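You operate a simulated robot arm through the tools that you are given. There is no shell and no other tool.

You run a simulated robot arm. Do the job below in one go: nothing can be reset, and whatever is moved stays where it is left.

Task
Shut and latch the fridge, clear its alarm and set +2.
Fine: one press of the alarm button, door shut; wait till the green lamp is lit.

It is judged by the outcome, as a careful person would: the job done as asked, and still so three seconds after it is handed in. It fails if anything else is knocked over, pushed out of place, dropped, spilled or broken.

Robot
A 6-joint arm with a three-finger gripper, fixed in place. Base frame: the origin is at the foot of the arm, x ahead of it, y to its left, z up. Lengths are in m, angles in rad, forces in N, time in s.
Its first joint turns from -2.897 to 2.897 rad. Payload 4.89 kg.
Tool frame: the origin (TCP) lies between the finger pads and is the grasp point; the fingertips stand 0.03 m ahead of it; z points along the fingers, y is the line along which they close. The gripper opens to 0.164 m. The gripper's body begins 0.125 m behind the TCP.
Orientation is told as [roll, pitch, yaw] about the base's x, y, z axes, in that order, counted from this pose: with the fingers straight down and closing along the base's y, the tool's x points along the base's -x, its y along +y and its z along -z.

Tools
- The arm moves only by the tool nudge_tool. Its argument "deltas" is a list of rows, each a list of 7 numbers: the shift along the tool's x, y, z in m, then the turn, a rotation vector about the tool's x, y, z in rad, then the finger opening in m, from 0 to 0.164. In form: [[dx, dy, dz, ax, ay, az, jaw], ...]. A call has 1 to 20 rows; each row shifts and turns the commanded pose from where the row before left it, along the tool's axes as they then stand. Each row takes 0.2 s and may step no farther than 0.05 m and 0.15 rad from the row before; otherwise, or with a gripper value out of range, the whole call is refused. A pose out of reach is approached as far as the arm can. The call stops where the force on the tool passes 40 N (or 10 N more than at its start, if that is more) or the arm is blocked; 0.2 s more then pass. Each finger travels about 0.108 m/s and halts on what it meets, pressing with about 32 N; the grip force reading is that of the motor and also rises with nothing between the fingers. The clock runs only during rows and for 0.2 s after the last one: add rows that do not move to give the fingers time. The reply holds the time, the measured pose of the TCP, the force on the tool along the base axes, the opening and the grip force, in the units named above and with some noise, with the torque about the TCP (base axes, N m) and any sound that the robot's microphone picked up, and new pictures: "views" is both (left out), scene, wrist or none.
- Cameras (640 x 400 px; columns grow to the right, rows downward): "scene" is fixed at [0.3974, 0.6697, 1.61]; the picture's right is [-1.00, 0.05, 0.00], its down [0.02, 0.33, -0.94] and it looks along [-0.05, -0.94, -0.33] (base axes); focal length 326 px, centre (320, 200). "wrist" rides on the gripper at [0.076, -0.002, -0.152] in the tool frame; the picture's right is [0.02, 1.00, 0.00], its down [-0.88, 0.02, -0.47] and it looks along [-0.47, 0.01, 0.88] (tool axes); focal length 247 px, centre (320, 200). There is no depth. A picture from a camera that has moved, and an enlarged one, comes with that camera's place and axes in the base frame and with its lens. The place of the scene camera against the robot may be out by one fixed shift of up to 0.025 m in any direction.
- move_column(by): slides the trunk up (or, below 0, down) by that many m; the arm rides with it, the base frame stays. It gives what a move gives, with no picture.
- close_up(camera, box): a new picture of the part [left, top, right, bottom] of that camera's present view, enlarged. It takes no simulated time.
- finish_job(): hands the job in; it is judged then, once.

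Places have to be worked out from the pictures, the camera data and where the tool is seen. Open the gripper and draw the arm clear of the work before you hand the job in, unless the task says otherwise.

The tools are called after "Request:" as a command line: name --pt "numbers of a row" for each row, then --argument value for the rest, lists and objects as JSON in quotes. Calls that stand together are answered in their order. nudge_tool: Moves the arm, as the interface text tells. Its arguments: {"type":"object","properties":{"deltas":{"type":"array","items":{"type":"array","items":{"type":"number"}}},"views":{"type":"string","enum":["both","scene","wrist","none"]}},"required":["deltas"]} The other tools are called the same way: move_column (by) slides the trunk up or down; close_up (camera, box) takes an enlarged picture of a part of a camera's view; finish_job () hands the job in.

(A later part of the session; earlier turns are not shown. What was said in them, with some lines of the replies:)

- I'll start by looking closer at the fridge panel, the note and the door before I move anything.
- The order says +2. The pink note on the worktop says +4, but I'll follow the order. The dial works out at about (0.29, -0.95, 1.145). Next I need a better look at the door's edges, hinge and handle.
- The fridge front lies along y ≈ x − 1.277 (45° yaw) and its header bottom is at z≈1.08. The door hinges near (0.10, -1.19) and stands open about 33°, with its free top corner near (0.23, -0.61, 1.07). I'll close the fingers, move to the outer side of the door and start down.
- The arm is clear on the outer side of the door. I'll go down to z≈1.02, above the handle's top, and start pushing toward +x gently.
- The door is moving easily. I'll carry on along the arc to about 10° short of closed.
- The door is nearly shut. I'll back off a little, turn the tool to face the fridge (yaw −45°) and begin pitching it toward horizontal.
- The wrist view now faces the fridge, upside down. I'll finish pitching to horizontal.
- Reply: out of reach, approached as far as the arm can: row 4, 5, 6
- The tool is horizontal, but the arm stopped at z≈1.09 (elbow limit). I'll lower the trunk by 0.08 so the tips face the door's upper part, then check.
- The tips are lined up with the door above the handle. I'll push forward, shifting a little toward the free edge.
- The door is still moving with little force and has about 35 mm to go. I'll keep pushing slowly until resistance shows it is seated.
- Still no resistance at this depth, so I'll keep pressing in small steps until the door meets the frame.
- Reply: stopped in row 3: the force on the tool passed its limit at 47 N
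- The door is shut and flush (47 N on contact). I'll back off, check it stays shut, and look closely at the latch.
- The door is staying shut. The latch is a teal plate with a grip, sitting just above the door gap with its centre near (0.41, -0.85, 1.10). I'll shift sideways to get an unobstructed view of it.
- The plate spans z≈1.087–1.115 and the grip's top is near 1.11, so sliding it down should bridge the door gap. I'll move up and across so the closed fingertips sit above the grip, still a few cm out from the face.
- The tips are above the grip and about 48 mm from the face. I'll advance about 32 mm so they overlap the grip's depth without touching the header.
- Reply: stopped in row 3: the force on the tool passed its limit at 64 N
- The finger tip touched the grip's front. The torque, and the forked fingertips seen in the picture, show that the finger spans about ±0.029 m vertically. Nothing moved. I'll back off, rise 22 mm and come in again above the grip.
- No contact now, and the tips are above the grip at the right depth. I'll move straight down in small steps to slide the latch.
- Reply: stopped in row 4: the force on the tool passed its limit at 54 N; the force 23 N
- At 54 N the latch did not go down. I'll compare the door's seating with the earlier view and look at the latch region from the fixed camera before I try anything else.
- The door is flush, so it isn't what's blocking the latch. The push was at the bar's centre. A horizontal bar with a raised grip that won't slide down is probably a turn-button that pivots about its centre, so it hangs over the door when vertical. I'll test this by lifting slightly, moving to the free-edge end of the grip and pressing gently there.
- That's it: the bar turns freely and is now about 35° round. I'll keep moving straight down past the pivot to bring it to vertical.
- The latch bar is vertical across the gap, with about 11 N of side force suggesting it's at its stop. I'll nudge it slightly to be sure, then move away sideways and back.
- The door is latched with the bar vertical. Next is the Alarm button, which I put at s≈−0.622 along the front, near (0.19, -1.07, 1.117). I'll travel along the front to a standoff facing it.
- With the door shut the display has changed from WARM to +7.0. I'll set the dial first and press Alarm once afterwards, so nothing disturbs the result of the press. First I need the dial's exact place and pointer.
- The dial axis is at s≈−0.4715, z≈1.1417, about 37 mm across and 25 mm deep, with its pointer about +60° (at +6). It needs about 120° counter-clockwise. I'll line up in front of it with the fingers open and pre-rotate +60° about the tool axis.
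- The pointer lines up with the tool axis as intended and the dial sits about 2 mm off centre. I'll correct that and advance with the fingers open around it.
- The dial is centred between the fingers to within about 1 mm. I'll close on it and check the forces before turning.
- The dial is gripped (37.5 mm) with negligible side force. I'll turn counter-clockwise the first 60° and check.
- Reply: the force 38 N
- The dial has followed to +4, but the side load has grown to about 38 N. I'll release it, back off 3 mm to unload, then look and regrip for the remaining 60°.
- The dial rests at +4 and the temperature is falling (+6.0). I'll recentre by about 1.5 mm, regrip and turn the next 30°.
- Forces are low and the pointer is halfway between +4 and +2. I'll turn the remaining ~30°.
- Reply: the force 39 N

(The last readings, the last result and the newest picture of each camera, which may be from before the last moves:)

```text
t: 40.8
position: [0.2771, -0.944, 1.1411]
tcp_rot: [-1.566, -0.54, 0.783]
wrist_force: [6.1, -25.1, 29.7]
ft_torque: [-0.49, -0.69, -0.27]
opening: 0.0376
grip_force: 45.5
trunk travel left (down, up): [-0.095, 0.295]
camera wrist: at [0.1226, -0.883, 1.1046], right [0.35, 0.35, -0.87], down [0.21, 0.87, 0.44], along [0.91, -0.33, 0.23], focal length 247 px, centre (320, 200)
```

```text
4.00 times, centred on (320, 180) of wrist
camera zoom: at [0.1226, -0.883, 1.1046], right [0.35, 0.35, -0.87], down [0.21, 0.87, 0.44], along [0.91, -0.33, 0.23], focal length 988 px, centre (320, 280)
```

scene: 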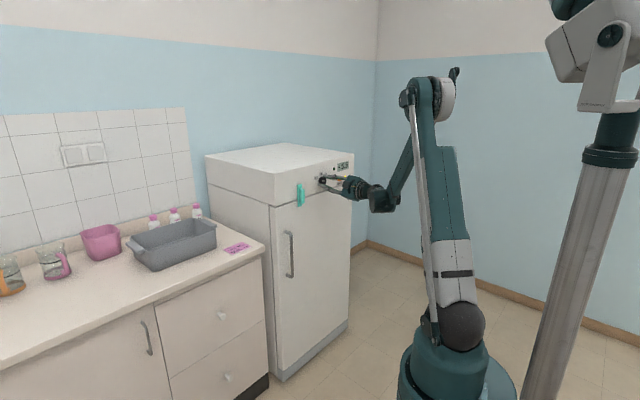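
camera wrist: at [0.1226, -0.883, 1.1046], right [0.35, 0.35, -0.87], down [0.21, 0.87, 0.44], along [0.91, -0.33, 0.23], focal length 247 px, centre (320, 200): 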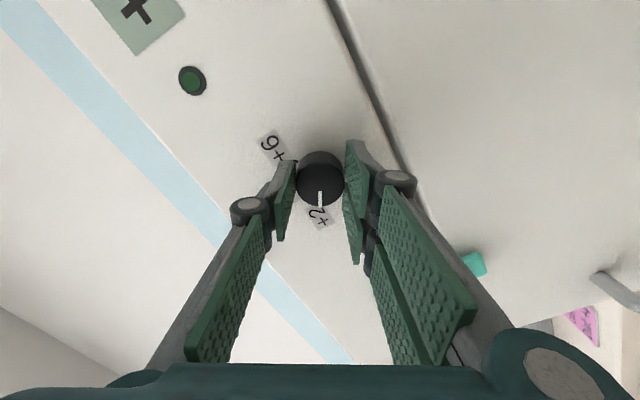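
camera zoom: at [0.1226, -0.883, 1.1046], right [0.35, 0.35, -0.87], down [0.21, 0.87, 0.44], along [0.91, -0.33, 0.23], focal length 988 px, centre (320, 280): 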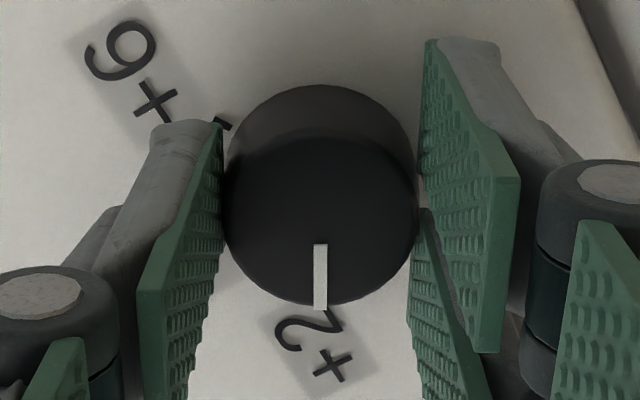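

The pointer is at +2. I'll release, let the load go, and back away to check.

Request:
nudge_tool --pt "0 0 0 0 0 0 0.06" --pt "0 0 0 0 0 0 0.07" --pt "0 0 -0.02 0 0 0 0.07" --pt "0 0 -0.04 0 0 0 0.07" --pt "0 0 0 0 0 0 0.07"

Request:
close_up --camera "wrist" --box '[260, 110, 380, 210]'

Request:
close_up --camera "scene" --box '[290, 150, 370, 200]'

```text
t: 42.0
position: [0.2347, -0.9001, 1.1422]
tcp_rot: [-1.563, -0.538, 0.782]
wrist_force: [0.4, -0.4, -1.3]
ft_torque: [0.01, -0.03, -0.03]
opening: 0.07
grip_force: 0.1
trunk travel left (down, up): [-0.095, 0.295]
camera wrist: at [0.0808, -0.8387, 1.1055], right [0.35, 0.35, -0.87], down [0.21, 0.87, 0.44], along [0.91, -0.33, 0.23], focal length 247 px, centre (320, 200)
```

scene: 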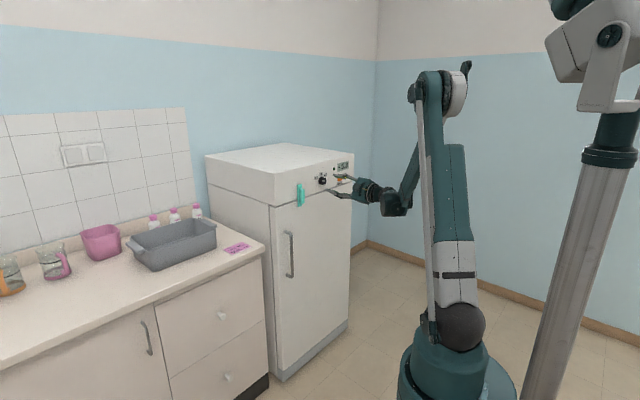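
wrist: 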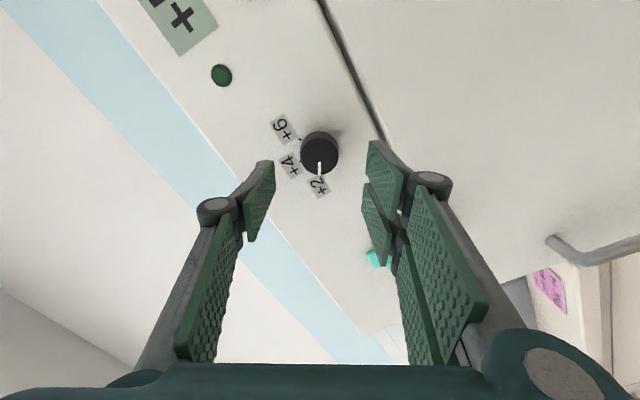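

```text
4.00 times, centred on (320, 160) of wrist
camera zoom: at [0.0808, -0.8387, 1.1055], right [0.35, 0.35, -0.87], down [0.21, 0.87, 0.44], along [0.91, -0.33, 0.23], focal length 988 px, centre (320, 360)
```

zoom: 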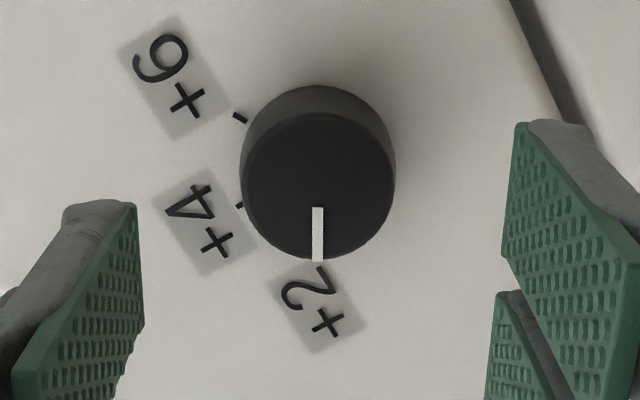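

```text
8.00 times, centred on (330, 175) of scene
camera zoom: at [0.3974, 0.6697, 1.61], right [-1.0, 0.05, 0.0], down [0.02, 0.33, -0.94], along [-0.05, -0.94, -0.33], focal length 2609 px, centre (240, 400)
```

zoom: 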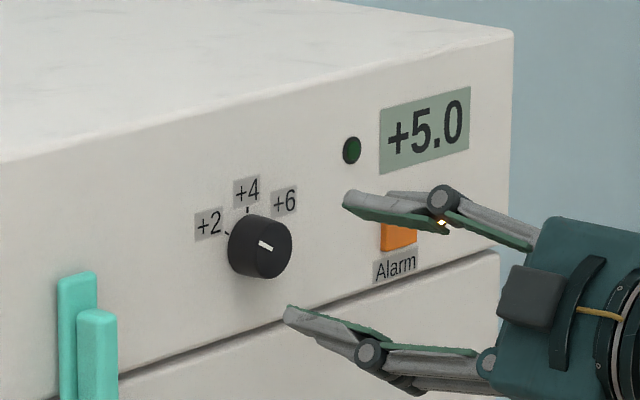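

The dial rests on +2 and the display is down to +5.0. I'll turn the tool upright, close the fingers and move to a standoff in front of the Alarm button (s≈−0.625, z≈1.117).

Request:
nudge_tool --pt "0 0 -0.02 0 0 0.147 0.07" --pt "0 0 0 0 0 0.147 0.03" --pt "0 0 0 0 0 0.148 0" --pt "0 0 0 0 0 0.148 0" --pt "0 0 0 0 0 0.148 0" --pt "0 0 0 0 0 0.148 0" --pt "0 0 0 0 0 0.147 0" --pt "0.013 -0.04 0 0 0 0 0" --pt "0.012 -0.04 0 0 0 0 0" --pt "0 -0.04 0 0 0 0 0" --pt "0 -0.0345 0 0 0 0 0" --pt "0 0 0 0 0 0 0"

Request:
close_up --camera "wrist" --box '[220, 80, 420, 205]'

Request:
close_up --camera "scene" --box '[290, 150, 370, 200]'

```text
t: 44.6
position: [0.1116, -0.9959, 1.1157]
tcp_rot: [0.362, -1.566, -1.147]
wrist_force: [-0.5, 0.3, -0.3]
ft_torque: [-0.01, 0.02, -0.03]
opening: 0.0001
grip_force: 32.1
trunk travel left (down, up): [-0.095, 0.295]
camera wrist: at [0.0037, -0.8893, 1.0415], right [0.71, 0.71, -0.02], down [-0.32, 0.34, 0.88], along [0.63, -0.62, 0.47], focal length 247 px, centre (320, 200)
```

scene: 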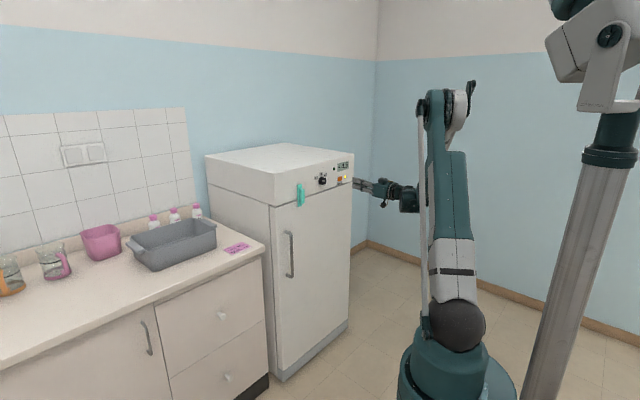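
wrist: 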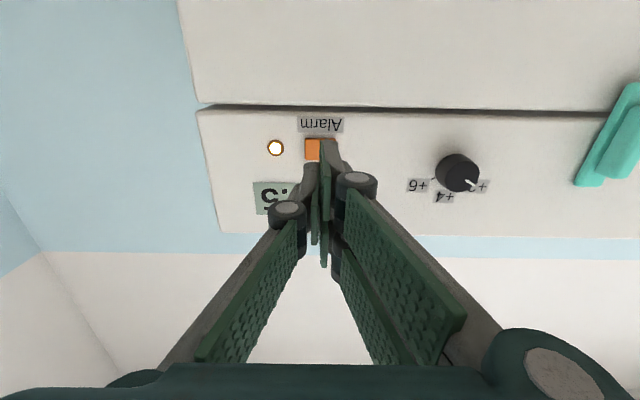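

```text
3.20 times, centred on (320, 142) of wrist
camera zoom: at [0.0037, -0.8893, 1.0415], right [0.71, 0.71, -0.02], down [-0.32, 0.34, 0.88], along [0.63, -0.62, 0.47], focal length 790 px, centre (320, 384)
```

zoom: 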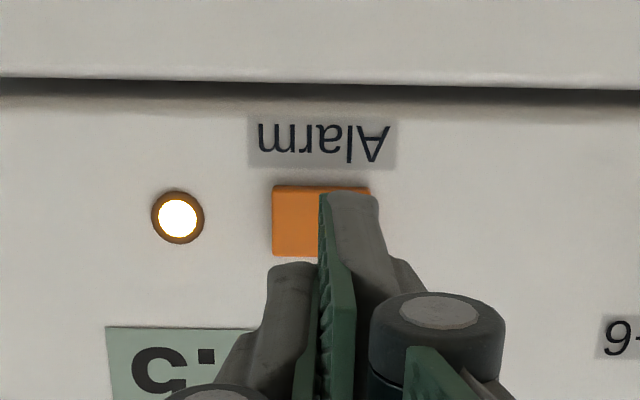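

```text
8.00 times, centred on (330, 175) of scene
camera zoom: at [0.3974, 0.6697, 1.61], right [-1.0, 0.05, 0.0], down [0.02, 0.33, -0.94], along [-0.05, -0.94, -0.33], focal length 2609 px, centre (240, 400)
```

zoom: 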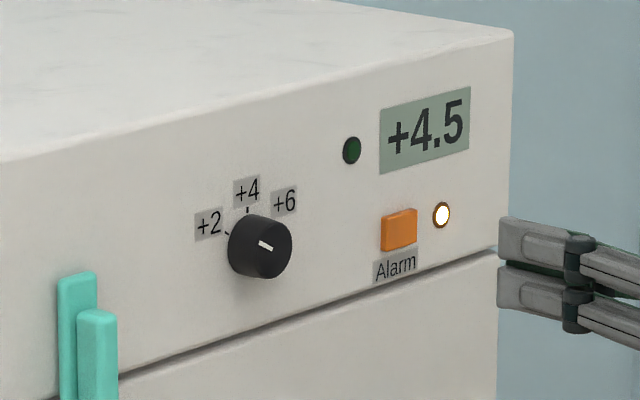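

I'm lined up with the button and the display reads +4.5 and falling. Since only one press is allowed, I'll wait for the temperature to settle before pressing.

Request:
nudge_tool --pt "0 0 0 0 0 0 0" --pt "0 0 0 0 0 0 0" --pt "0 0 0 0 0 0 0" --pt "0 0 0 0 0 0 0" --pt "0 0 0 0 0 0 0" --pt "0 0 0 0 0 0 0" --pt "0 0 0 0 0 0 0" --pt "0 0 0 0 0 0 0" --pt "0 0 0 0 0 0 0" --pt "0 0 0 0 0 0 0" --pt "0 0 0 0 0 0 0" --pt "0 0 0 0 0 0 0" --pt "0 0 0 0 0 0 0" --pt "0 0 0 0 0 0 0" --pt "0 0 0 0 0 0 0" --pt "0 0 0 0 0 0 0" --pt "0 0 0 0 0 0 0" --pt "0 0 0 0 0 0 0" --pt "0 0 0 0 0 0 0" --pt "0 0 0 0 0 0 0" --views "none"

Request:
nudge_tool --pt "0 0 0 0 0 0 0" --pt "0 0 0 0 0 0 0" --pt "0 0 0 0 0 0 0" --pt "0 0 0 0 0 0 0" --pt "0 0 0 0 0 0 0" --pt "0 0 0 0 0 0 0" --pt "0 0 0 0 0 0 0" --pt "0 0 0 0 0 0 0" --pt "0 0 0 0 0 0 0" --pt "0 0 0 0 0 0 0" --pt "0 0 0 0 0 0 0" --pt "0 0 0 0 0 0 0" --pt "0 0 0 0 0 0 0" --pt "0 0 0 0 0 0 0" --pt "0 0 0 0 0 0 0" --pt "0 0 0 0 0 0 0" --pt "0 0 0 0 0 0 0" --pt "0 0 0 0 0 0 0" --pt "0 0 0 0 0 0 0" --pt "0 0 0 0 0 0 0" --views "none"

Request:
nudge_tool --pt "0 0 0 0 0 0 0" --pt "0 0 0 0 0 0 0" --pt "0 0 0 0 0 0 0" --pt "0 0 0 0 0 0 0" --pt "0 0 0 0 0 0 0" --pt "0 0 0 0 0 0 0" --pt "0 0 0 0 0 0 0" --pt "0 0 0 0 0 0 0" --pt "0 0 0 0 0 0 0" --pt "0 0 0 0 0 0 0" --pt "0 0 0 0 0 0 0" --pt "0 0 0 0 0 0 0" --pt "0 0 0 0 0 0 0" --pt "0 0 0 0 0 0 0" --pt "0 0 0 0 0 0 0" --pt "0 0 0 0 0 0 0" --pt "0 0 0 0 0 0 0" --pt "0 0 0 0 0 0 0" --pt "0 0 0 0 0 0 0" --pt "0 0 0 0 0 0 0" --views "none"

Request:
close_up --camera "scene" --box '[290, 150, 370, 200]'

```text
t: 48.8
position: [0.1125, -0.9969, 1.1157]
tcp_rot: [0.365, -1.565, -1.151]
wrist_force: [-0.2, -0.2, -0.6]
ft_torque: [0.04, 0.01, -0.03]
opening: 0.0
grip_force: 32.2
trunk travel left (down, up): [-0.095, 0.295]
```

```text
t: 53.0
position: [0.1122, -0.9966, 1.1156]
tcp_rot: [0.365, -1.566, -1.153]
wrist_force: [0.0, 0.5, -0.5]
ft_torque: [0.01, -0.02, -0.01]
opening: 0.0001
grip_force: 32.4
trunk travel left (down, up): [-0.095, 0.295]
```

```text
t: 57.2
position: [0.1123, -0.9964, 1.1183]
tcp_rot: [0.366, -1.566, -1.15]
wrist_force: [0.3, 0.5, -0.2]
ft_torque: [-0.02, -0.01, 0.01]
opening: 0.0
grip_force: 31.6
trunk travel left (down, up): [-0.095, 0.295]
```

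```text
8.00 times, centred on (330, 175) of scene
camera zoom: at [0.3974, 0.6697, 1.61], right [-1.0, 0.05, 0.0], down [0.02, 0.33, -0.94], along [-0.05, -0.94, -0.33], focal length 2609 px, centre (240, 400)
```

zoom: 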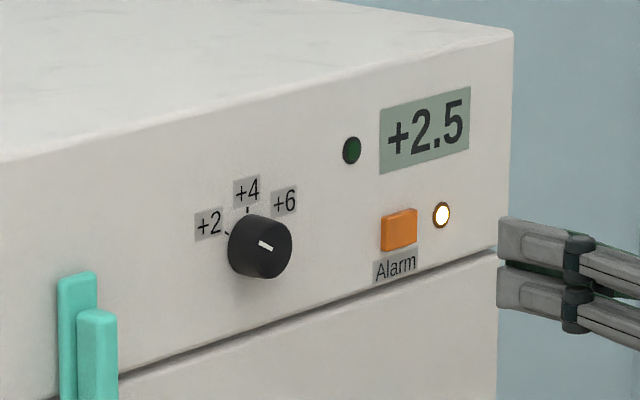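

The display is at +2.5 and approaching the setpoint. I'll wait a little more.

Request:
nudge_tool --pt "0 0 0 0 0 0 0" --pt "0 0 0 0 0 0 0" --pt "0 0 0 0 0 0 0" --pt "0 0 0 0 0 0 0" --pt "0 0 0 0 0 0 0" --pt "0 0 0 0 0 0 0" --pt "0 0 0 0 0 0 0" --pt "0 0 0 0 0 0 0" --pt "0 0 0 0 0 0 0" --pt "0 0 0 0 0 0 0" --pt "0 0 0 0 0 0 0" --pt "0 0 0 0 0 0 0" --pt "0 0 0 0 0 0 0" --pt "0 0 0 0 0 0 0" --pt "0 0 0 0 0 0 0" --pt "0 0 0 0 0 0 0" --pt "0 0 0 0 0 0 0" --pt "0 0 0 0 0 0 0" --pt "0 0 0 0 0 0 0" --pt "0 0 0 0 0 0 0" --views "none"

Request:
nudge_tool --pt "0 0 0 0 0 0 0" --pt "0 0 0 0 0 0 0" --pt "0 0 0 0 0 0 0" --pt "0 0 0 0 0 0 0" --pt "0 0 0 0 0 0 0" --pt "0 0 0 0 0 0 0" --pt "0 0 0 0 0 0 0" --pt "0 0 0 0 0 0 0" --pt "0 0 0 0 0 0 0" --pt "0 0 0 0 0 0 0" --pt "0 0 0 0 0 0 0" --pt "0 0 0 0 0 0 0" --pt "0 0 0 0 0 0 0" --pt "0 0 0 0 0 0 0" --pt "0 0 0 0 0 0 0" --pt "0 0 0 0 0 0 0" --pt "0 0 0 0 0 0 0" --pt "0 0 0 0 0 0 0" --pt "0 0 0 0 0 0 0" --pt "0 0 0 0 0 0 0" --views "none"

Request:
close_up --camera "scene" --box '[290, 150, 370, 200]'

```text
t: 61.4
position: [0.1126, -0.9962, 1.1165]
tcp_rot: [0.367, -1.565, -1.153]
wrist_force: [-0.5, 0.2, 0.0]
ft_torque: [0.02, 0.03, 0.01]
opening: 0.0
grip_force: 31.8
trunk travel left (down, up): [-0.095, 0.295]
```

```text
t: 65.6
position: [0.1135, -0.9971, 1.1159]
tcp_rot: [0.365, -1.565, -1.15]
wrist_force: [-0.4, 0.7, -0.1]
ft_torque: [0.0, 0.01, -0.01]
opening: 0.0
grip_force: 31.9
trunk travel left (down, up): [-0.095, 0.295]
```

```text
8.00 times, centred on (330, 175) of scene
camera zoom: at [0.3974, 0.6697, 1.61], right [-1.0, 0.05, 0.0], down [0.02, 0.33, -0.94], along [-0.05, -0.94, -0.33], focal length 2609 px, centre (240, 400)
```

zoom: 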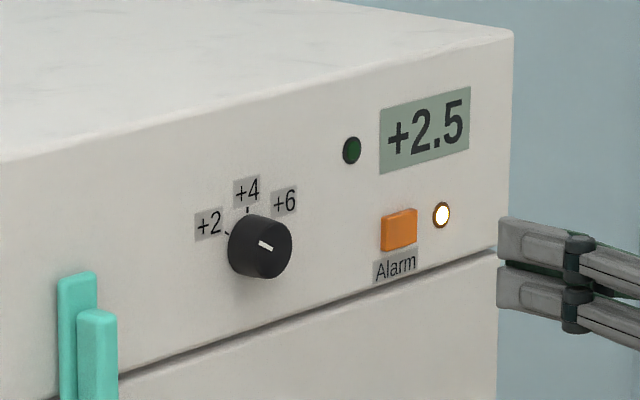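

It has settled at about +2.5 with the green lamp still off, so the press is needed now. I'll advance to just short of the button first.

Request:
nudge_tool --pt "0 0 0.025 0 0 0 0" --pt "0 0 0.02 0 0 0 0" --pt "0 0 0.015 0 0 0 0" --pt "0 0 0 0 0 0 0"

Request:
close_up --camera "wrist" --box '[220, 80, 420, 205]'

Request:
close_up --camera "scene" --box '[300, 150, 380, 200]'

```text
t: 66.6
position: [0.1536, -1.0388, 1.1134]
tcp_rot: [0.378, -1.565, -1.162]
wrist_force: [-0.2, 0.2, 0.5]
ft_torque: [-0.02, -0.03, 0.0]
opening: 0.0
grip_force: 32.3
trunk travel left (down, up): [-0.095, 0.295]
camera wrist: at [0.0452, -0.9303, 1.0395], right [0.71, 0.71, -0.02], down [-0.32, 0.34, 0.88], along [0.63, -0.62, 0.47], focal length 247 px, centre (320, 200)
```

scene: 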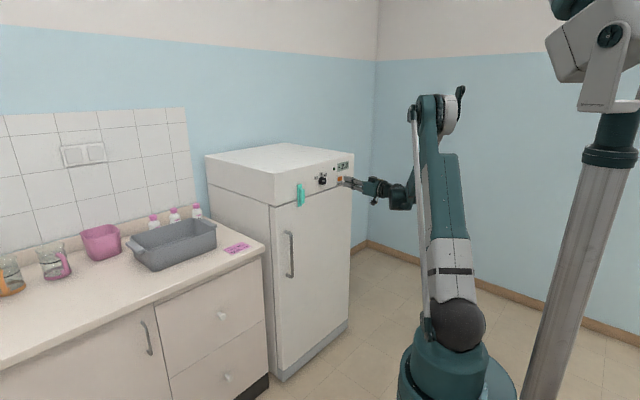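
wrist: 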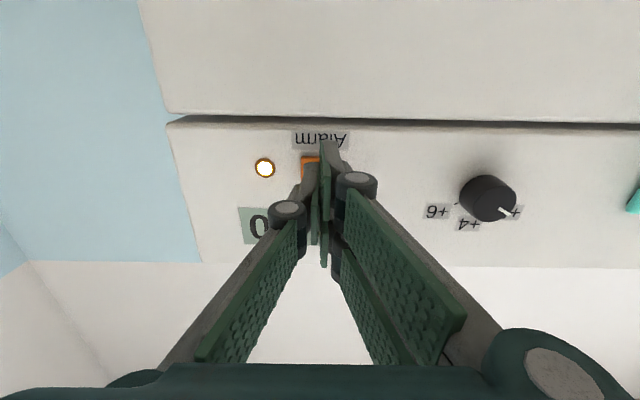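

```text
3.20 times, centred on (320, 142) of wrist
camera zoom: at [0.0452, -0.9303, 1.0395], right [0.71, 0.71, -0.02], down [-0.32, 0.34, 0.88], along [0.63, -0.62, 0.47], focal length 790 px, centre (320, 384)
```

zoom: 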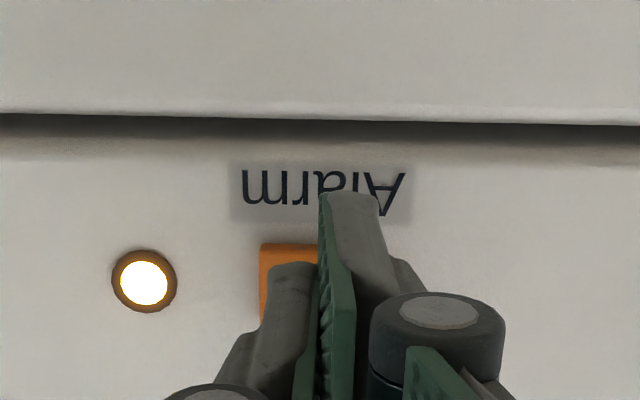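

```text
8.00 times, centred on (340, 175) of scene
camera zoom: at [0.3974, 0.6697, 1.61], right [-1.0, 0.05, 0.0], down [0.02, 0.33, -0.94], along [-0.05, -0.94, -0.33], focal length 2609 px, centre (160, 400)
```

zoom: 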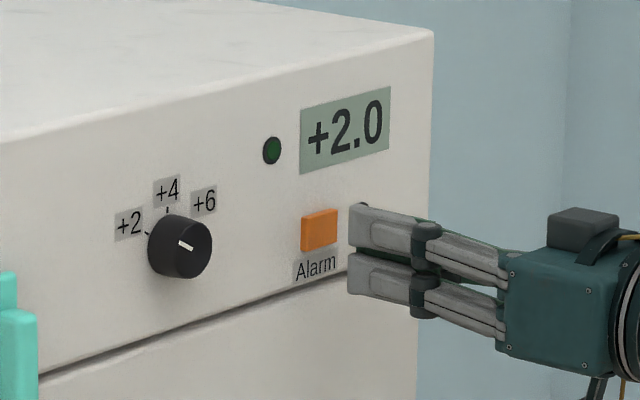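

The tip is about 15–20 mm from the button and centred on it, and the display reads +2.0. I'll make one continuous slow press.

Request:
nudge_tool --pt "-0.002 0 0.005 0 0 0 0" --pt "0 0 0.004 0 0 0 0" --pt "0 0 0.003 0 0 0 0" --pt "0 0 0.003 0 0 0 0" --pt "0 0 0.003 0 0 0 0" --pt "0 0 0.003 0 0 0 0" --pt "0 0 0.003 0 0 0 0"

Request:
close_up --camera "scene" --box '[300, 150, 380, 200]'

Request:
close_up --camera "wrist" --box '[220, 100, 420, 225]'

```text
t: 68.2
position: [0.1713, -1.0555, 1.1167]
tcp_rot: [0.371, -1.564, -1.155]
wrist_force: [0.2, -0.1, 0.7]
ft_torque: [0.02, -0.01, -0.01]
opening: 0.0002
grip_force: 31.9
trunk travel left (down, up): [-0.095, 0.295]
camera wrist: at [0.0619, -0.9472, 1.0418], right [0.71, 0.71, -0.02], down [-0.32, 0.34, 0.88], along [0.63, -0.62, 0.47], focal length 247 px, centre (320, 200)
```

scene: 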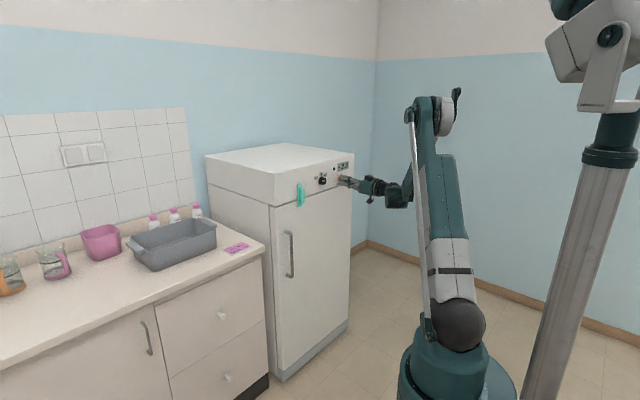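
wrist: 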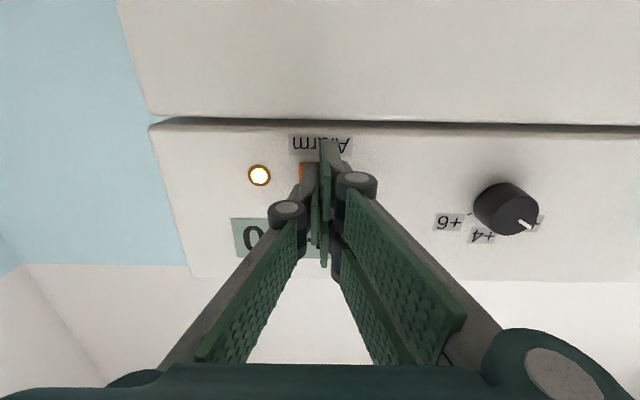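

```text
8.00 times, centred on (340, 175) of scene
camera zoom: at [0.3974, 0.6697, 1.61], right [-1.0, 0.05, 0.0], down [0.02, 0.33, -0.94], along [-0.05, -0.94, -0.33], focal length 2609 px, centre (160, 400)
```

zoom: 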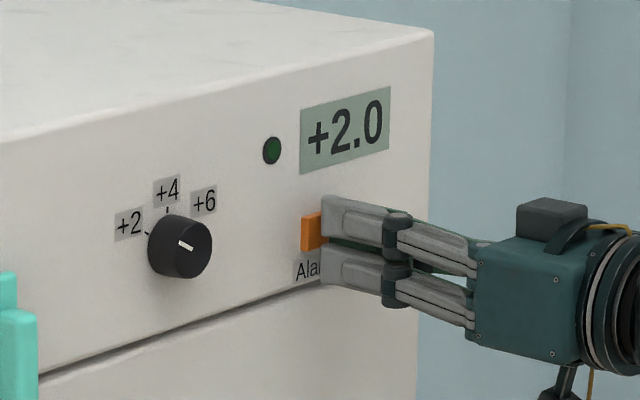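

```text
3.20 times, centred on (320, 162) of wrist
camera zoom: at [0.0619, -0.9472, 1.0418], right [0.71, 0.71, -0.02], down [-0.32, 0.34, 0.88], along [0.63, -0.62, 0.47], focal length 790 px, centre (320, 320)
```

zoom: 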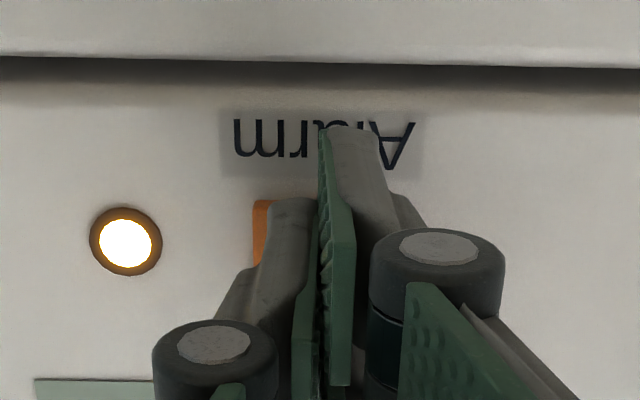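

There's no contact force yet and the lamp is unchanged. I'll continue the same press in 2 mm steps.

Request:
nudge_tool --pt "0 0 0.002 0 0 0 0" --pt "0 0 0.002 0 0 0 0" --pt "0 0 0.002 0 0 0 0"

Request:
close_up --camera "wrist" --box '[220, 100, 420, 225]'

Request:
close_up --camera "scene" --box '[300, 150, 380, 200]'

```text
t: 69.0
position: [0.1744, -1.058, 1.1159]
tcp_rot: [0.37, -1.567, -1.155]
wrist_force: [-0.6, 0.2, 0.0]
ft_torque: [0.0, -0.01, -0.01]
opening: 0.0061
grip_force: 45.0
trunk travel left (down, up): [-0.095, 0.295]
camera wrist: at [0.0654, -0.9515, 1.0412], right [0.71, 0.71, -0.02], down [-0.32, 0.34, 0.88], along [0.63, -0.62, 0.47], focal length 247 px, centre (320, 200)
```

scene: 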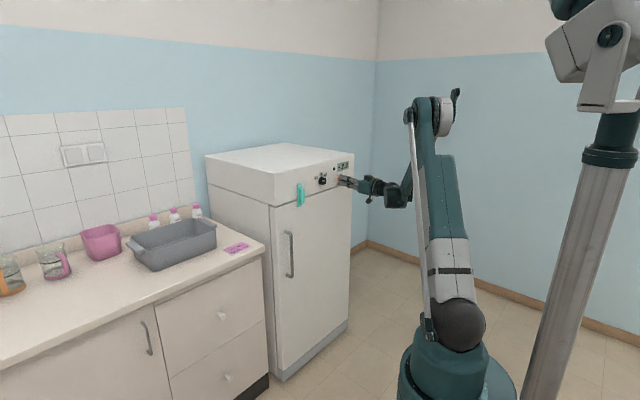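
wrist: 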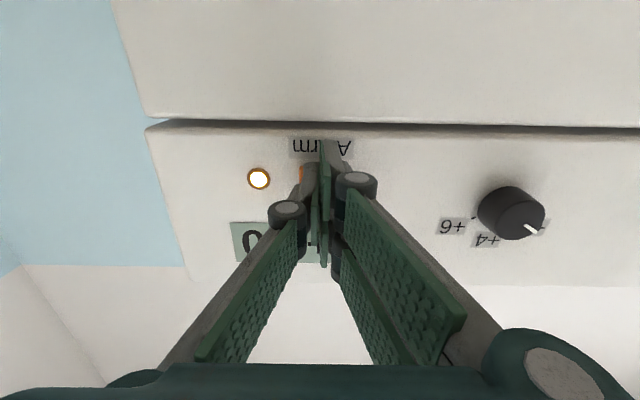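

```text
3.20 times, centred on (320, 162) of wrist
camera zoom: at [0.0654, -0.9515, 1.0412], right [0.71, 0.71, -0.02], down [-0.32, 0.34, 0.88], along [0.63, -0.62, 0.47], focal length 790 px, centre (320, 320)
```

zoom: 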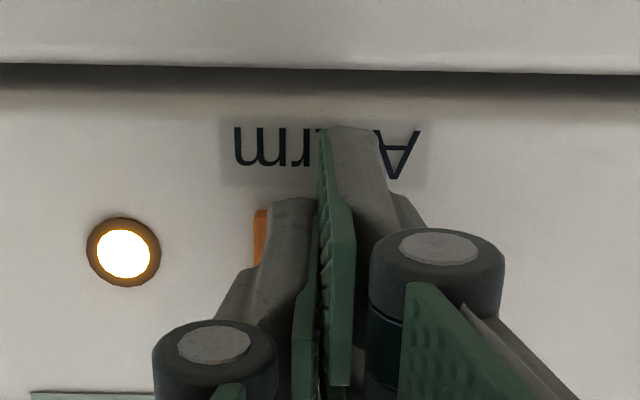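

```text
8.00 times, centred on (340, 175) of scene
camera zoom: at [0.3974, 0.6697, 1.61], right [-1.0, 0.05, 0.0], down [0.02, 0.33, -0.94], along [-0.05, -0.94, -0.33], focal length 2609 px, centre (160, 400)
```

zoom: 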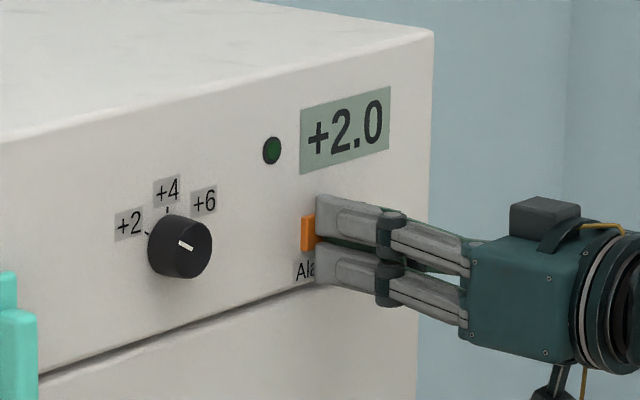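

The fingers have just begun to react, which suggests first contact. I'll continue the same press in small steps.

Request:
nudge_tool --pt "0 0 0.002 0 0 0 0" --pt "0 0 0.002 0 0 0 0"

Request:
close_up --camera "wrist" --box '[220, 100, 420, 225]'

Request:
close_up --camera "scene" --box '[300, 150, 380, 200]'

```text
t: 69.6
position: [0.1764, -1.0633, 1.1163]
tcp_rot: [0.339, -1.565, -1.126]
wrist_force: [-5.9, 12.0, -4.3]
ft_torque: [0.06, 0.05, 0.1]
opening: 0.0062
grip_force: 45.2
trunk travel left (down, up): [-0.095, 0.295]
heard: click
camera wrist: at [0.0679, -0.9551, 1.0415], right [0.71, 0.71, -0.02], down [-0.32, 0.34, 0.88], along [0.63, -0.62, 0.47], focal length 247 px, centre (320, 200)
```

scene: 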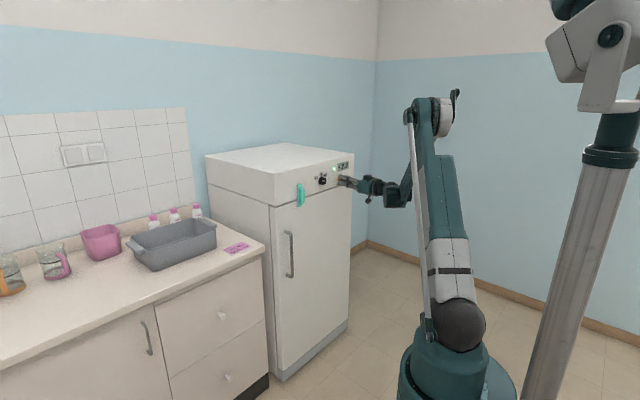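
wrist: 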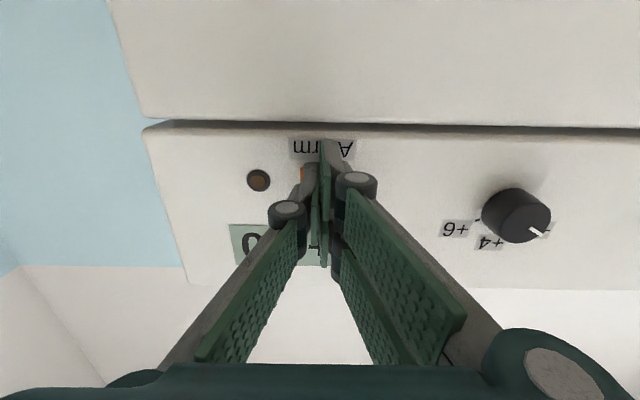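

```text
3.20 times, centred on (320, 162) of wrist
camera zoom: at [0.0679, -0.9551, 1.0415], right [0.71, 0.71, -0.02], down [-0.32, 0.34, 0.88], along [0.63, -0.62, 0.47], focal length 790 px, centre (320, 320)
```

zoom: 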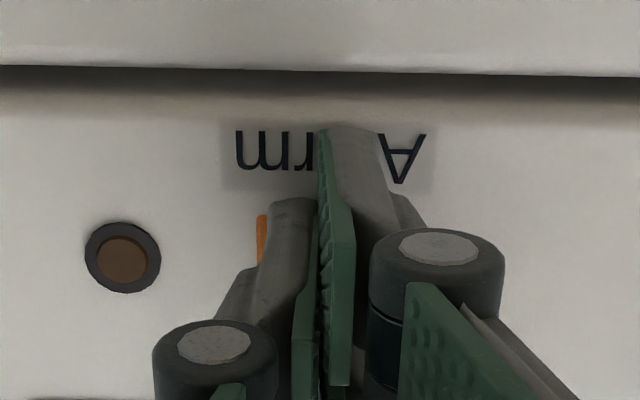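

```text
8.00 times, centred on (340, 175) of scene
camera zoom: at [0.3974, 0.6697, 1.61], right [-1.0, 0.05, 0.0], down [0.02, 0.33, -0.94], along [-0.05, -0.94, -0.33], focal length 2609 px, centre (160, 400)
```

zoom: 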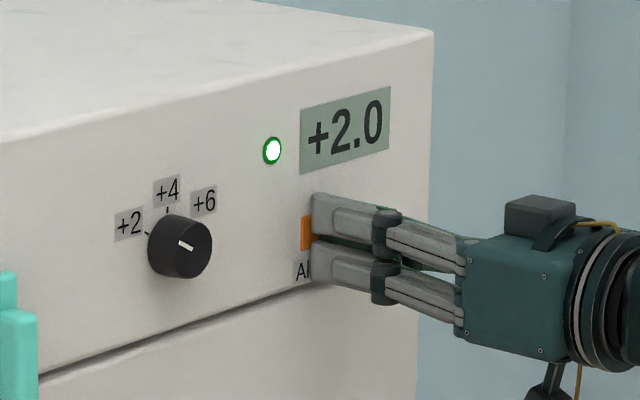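

There was a click, the alarm lamp went out and the green lamp is lit. I'll retreat straight back in one smooth motion and open the gripper well clear.

Request:
nudge_tool --pt "0 0 -0.03 0 0 0 0" --pt "0 0 -0.04 0 0 0 0" --pt "0 0 -0.04 0 0 0 0" --pt "0 0 -0.03 0 0 0 0.05" --pt "0 0 -0.03 0 0 0 0.1" --pt "0 0 0 0 0 0 0.12" --pt "0 0 0 0 0 0 0.12" --pt "0 0 0 0 0 0 0.12"

Request:
close_up --camera "scene" --box '[290, 150, 370, 200]'

Request:
close_up --camera "scene" --box '[200, 140, 400, 400]'

Request:
close_up --camera "wrist" --box '[100, 60, 640, 300]'

```text
t: 71.4
position: [0.0578, -0.9446, 1.1179]
tcp_rot: [0.362, -1.565, -1.147]
wrist_force: [-0.4, 0.1, -0.1]
ft_torque: [0.03, 0.01, -0.04]
opening: 0.1199
grip_force: 0.1
trunk travel left (down, up): [-0.095, 0.295]
camera wrist: at [-0.0513, -0.8366, 1.0421], right [0.71, 0.71, -0.02], down [-0.32, 0.34, 0.88], along [0.63, -0.62, 0.47], focal length 247 px, centre (320, 200)
```

scene: 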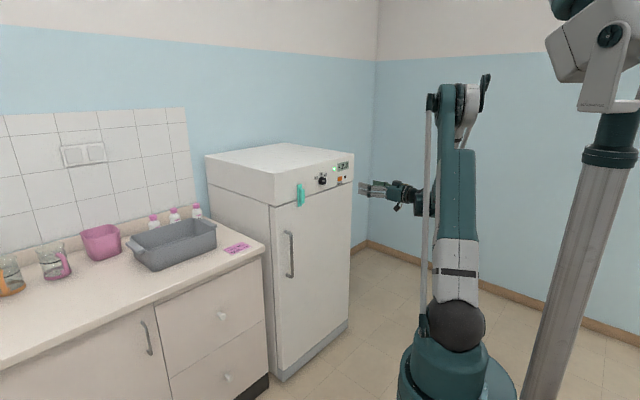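
wrist: 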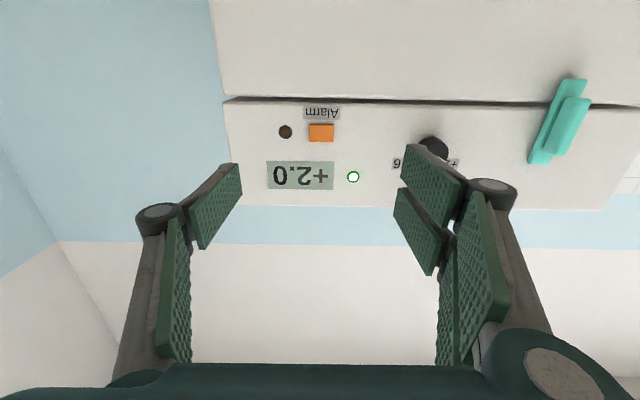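

```text
8.00 times, centred on (330, 175) of scene
camera zoom: at [0.3974, 0.6697, 1.61], right [-1.0, 0.05, 0.0], down [0.02, 0.33, -0.94], along [-0.05, -0.94, -0.33], focal length 2609 px, centre (240, 400)
```

zoom: 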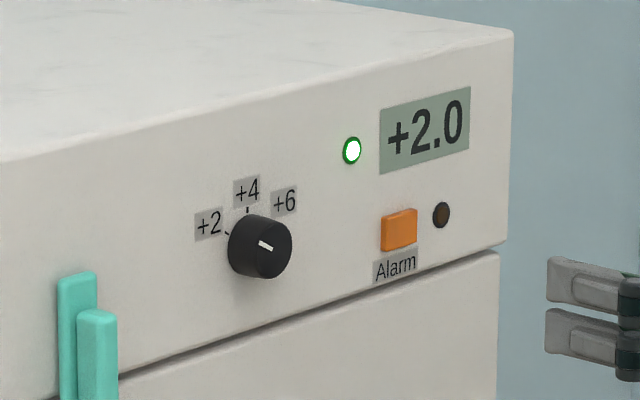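

```text
1.54 times, centred on (300, 270) of scene
camera zoom: at [0.3974, 0.6697, 1.61], right [-1.0, 0.05, 0.0], down [0.02, 0.33, -0.94], along [-0.05, -0.94, -0.33], focal length 502 px, centre (351, 92)
```

zoom: 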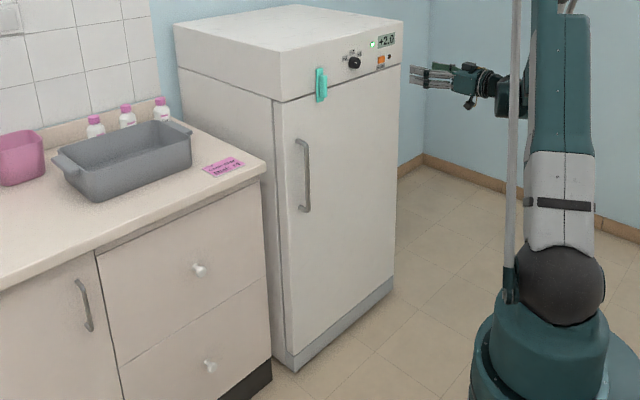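

```text
1.19 times, centred on (370, 180) of wrist
camera zoom: at [-0.0513, -0.8366, 1.0421], right [0.71, 0.71, -0.02], down [-0.32, 0.34, 0.88], along [0.63, -0.62, 0.47], focal length 293 px, centre (261, 224)
```

zoom: 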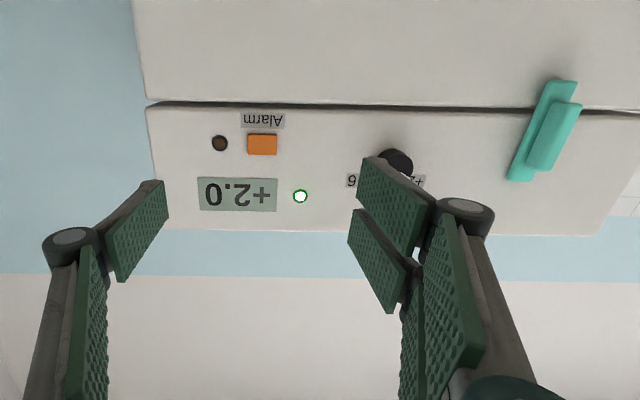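

Everything checks out: the door is shut with the latch bar across it, the dial is on +2 and the display reads +2.0. The alarm lamp is off, the green lamp is lit, nothing else was disturbed, and the arm is clear with its gripper open. Handing in.

Request:
finish_job

```text
The job is handed in.
```

The fridge is shut and latched, its alarm is cleared, and the dial is set to +2. When I handed it in, the display read +2.0, the alarm lamp was off and the green lamp was lit.

- **Latch:** it's a turn-button, not a slide. My first push, down on its centre, didn't move it. Pressing on one end turned it upright across the door gap.
- **Alarm:** I pressed the button once, with the door shut. I set the dial first and waited for the display to fall to +2.0, so that nothing would disturb the alarm after that one press.
- **Setting:** the pink note on the worktop says "Dial: +4". I followed your instruction and set +2.

Nothing else was knocked or moved, and the arm is clear with its gripper open.
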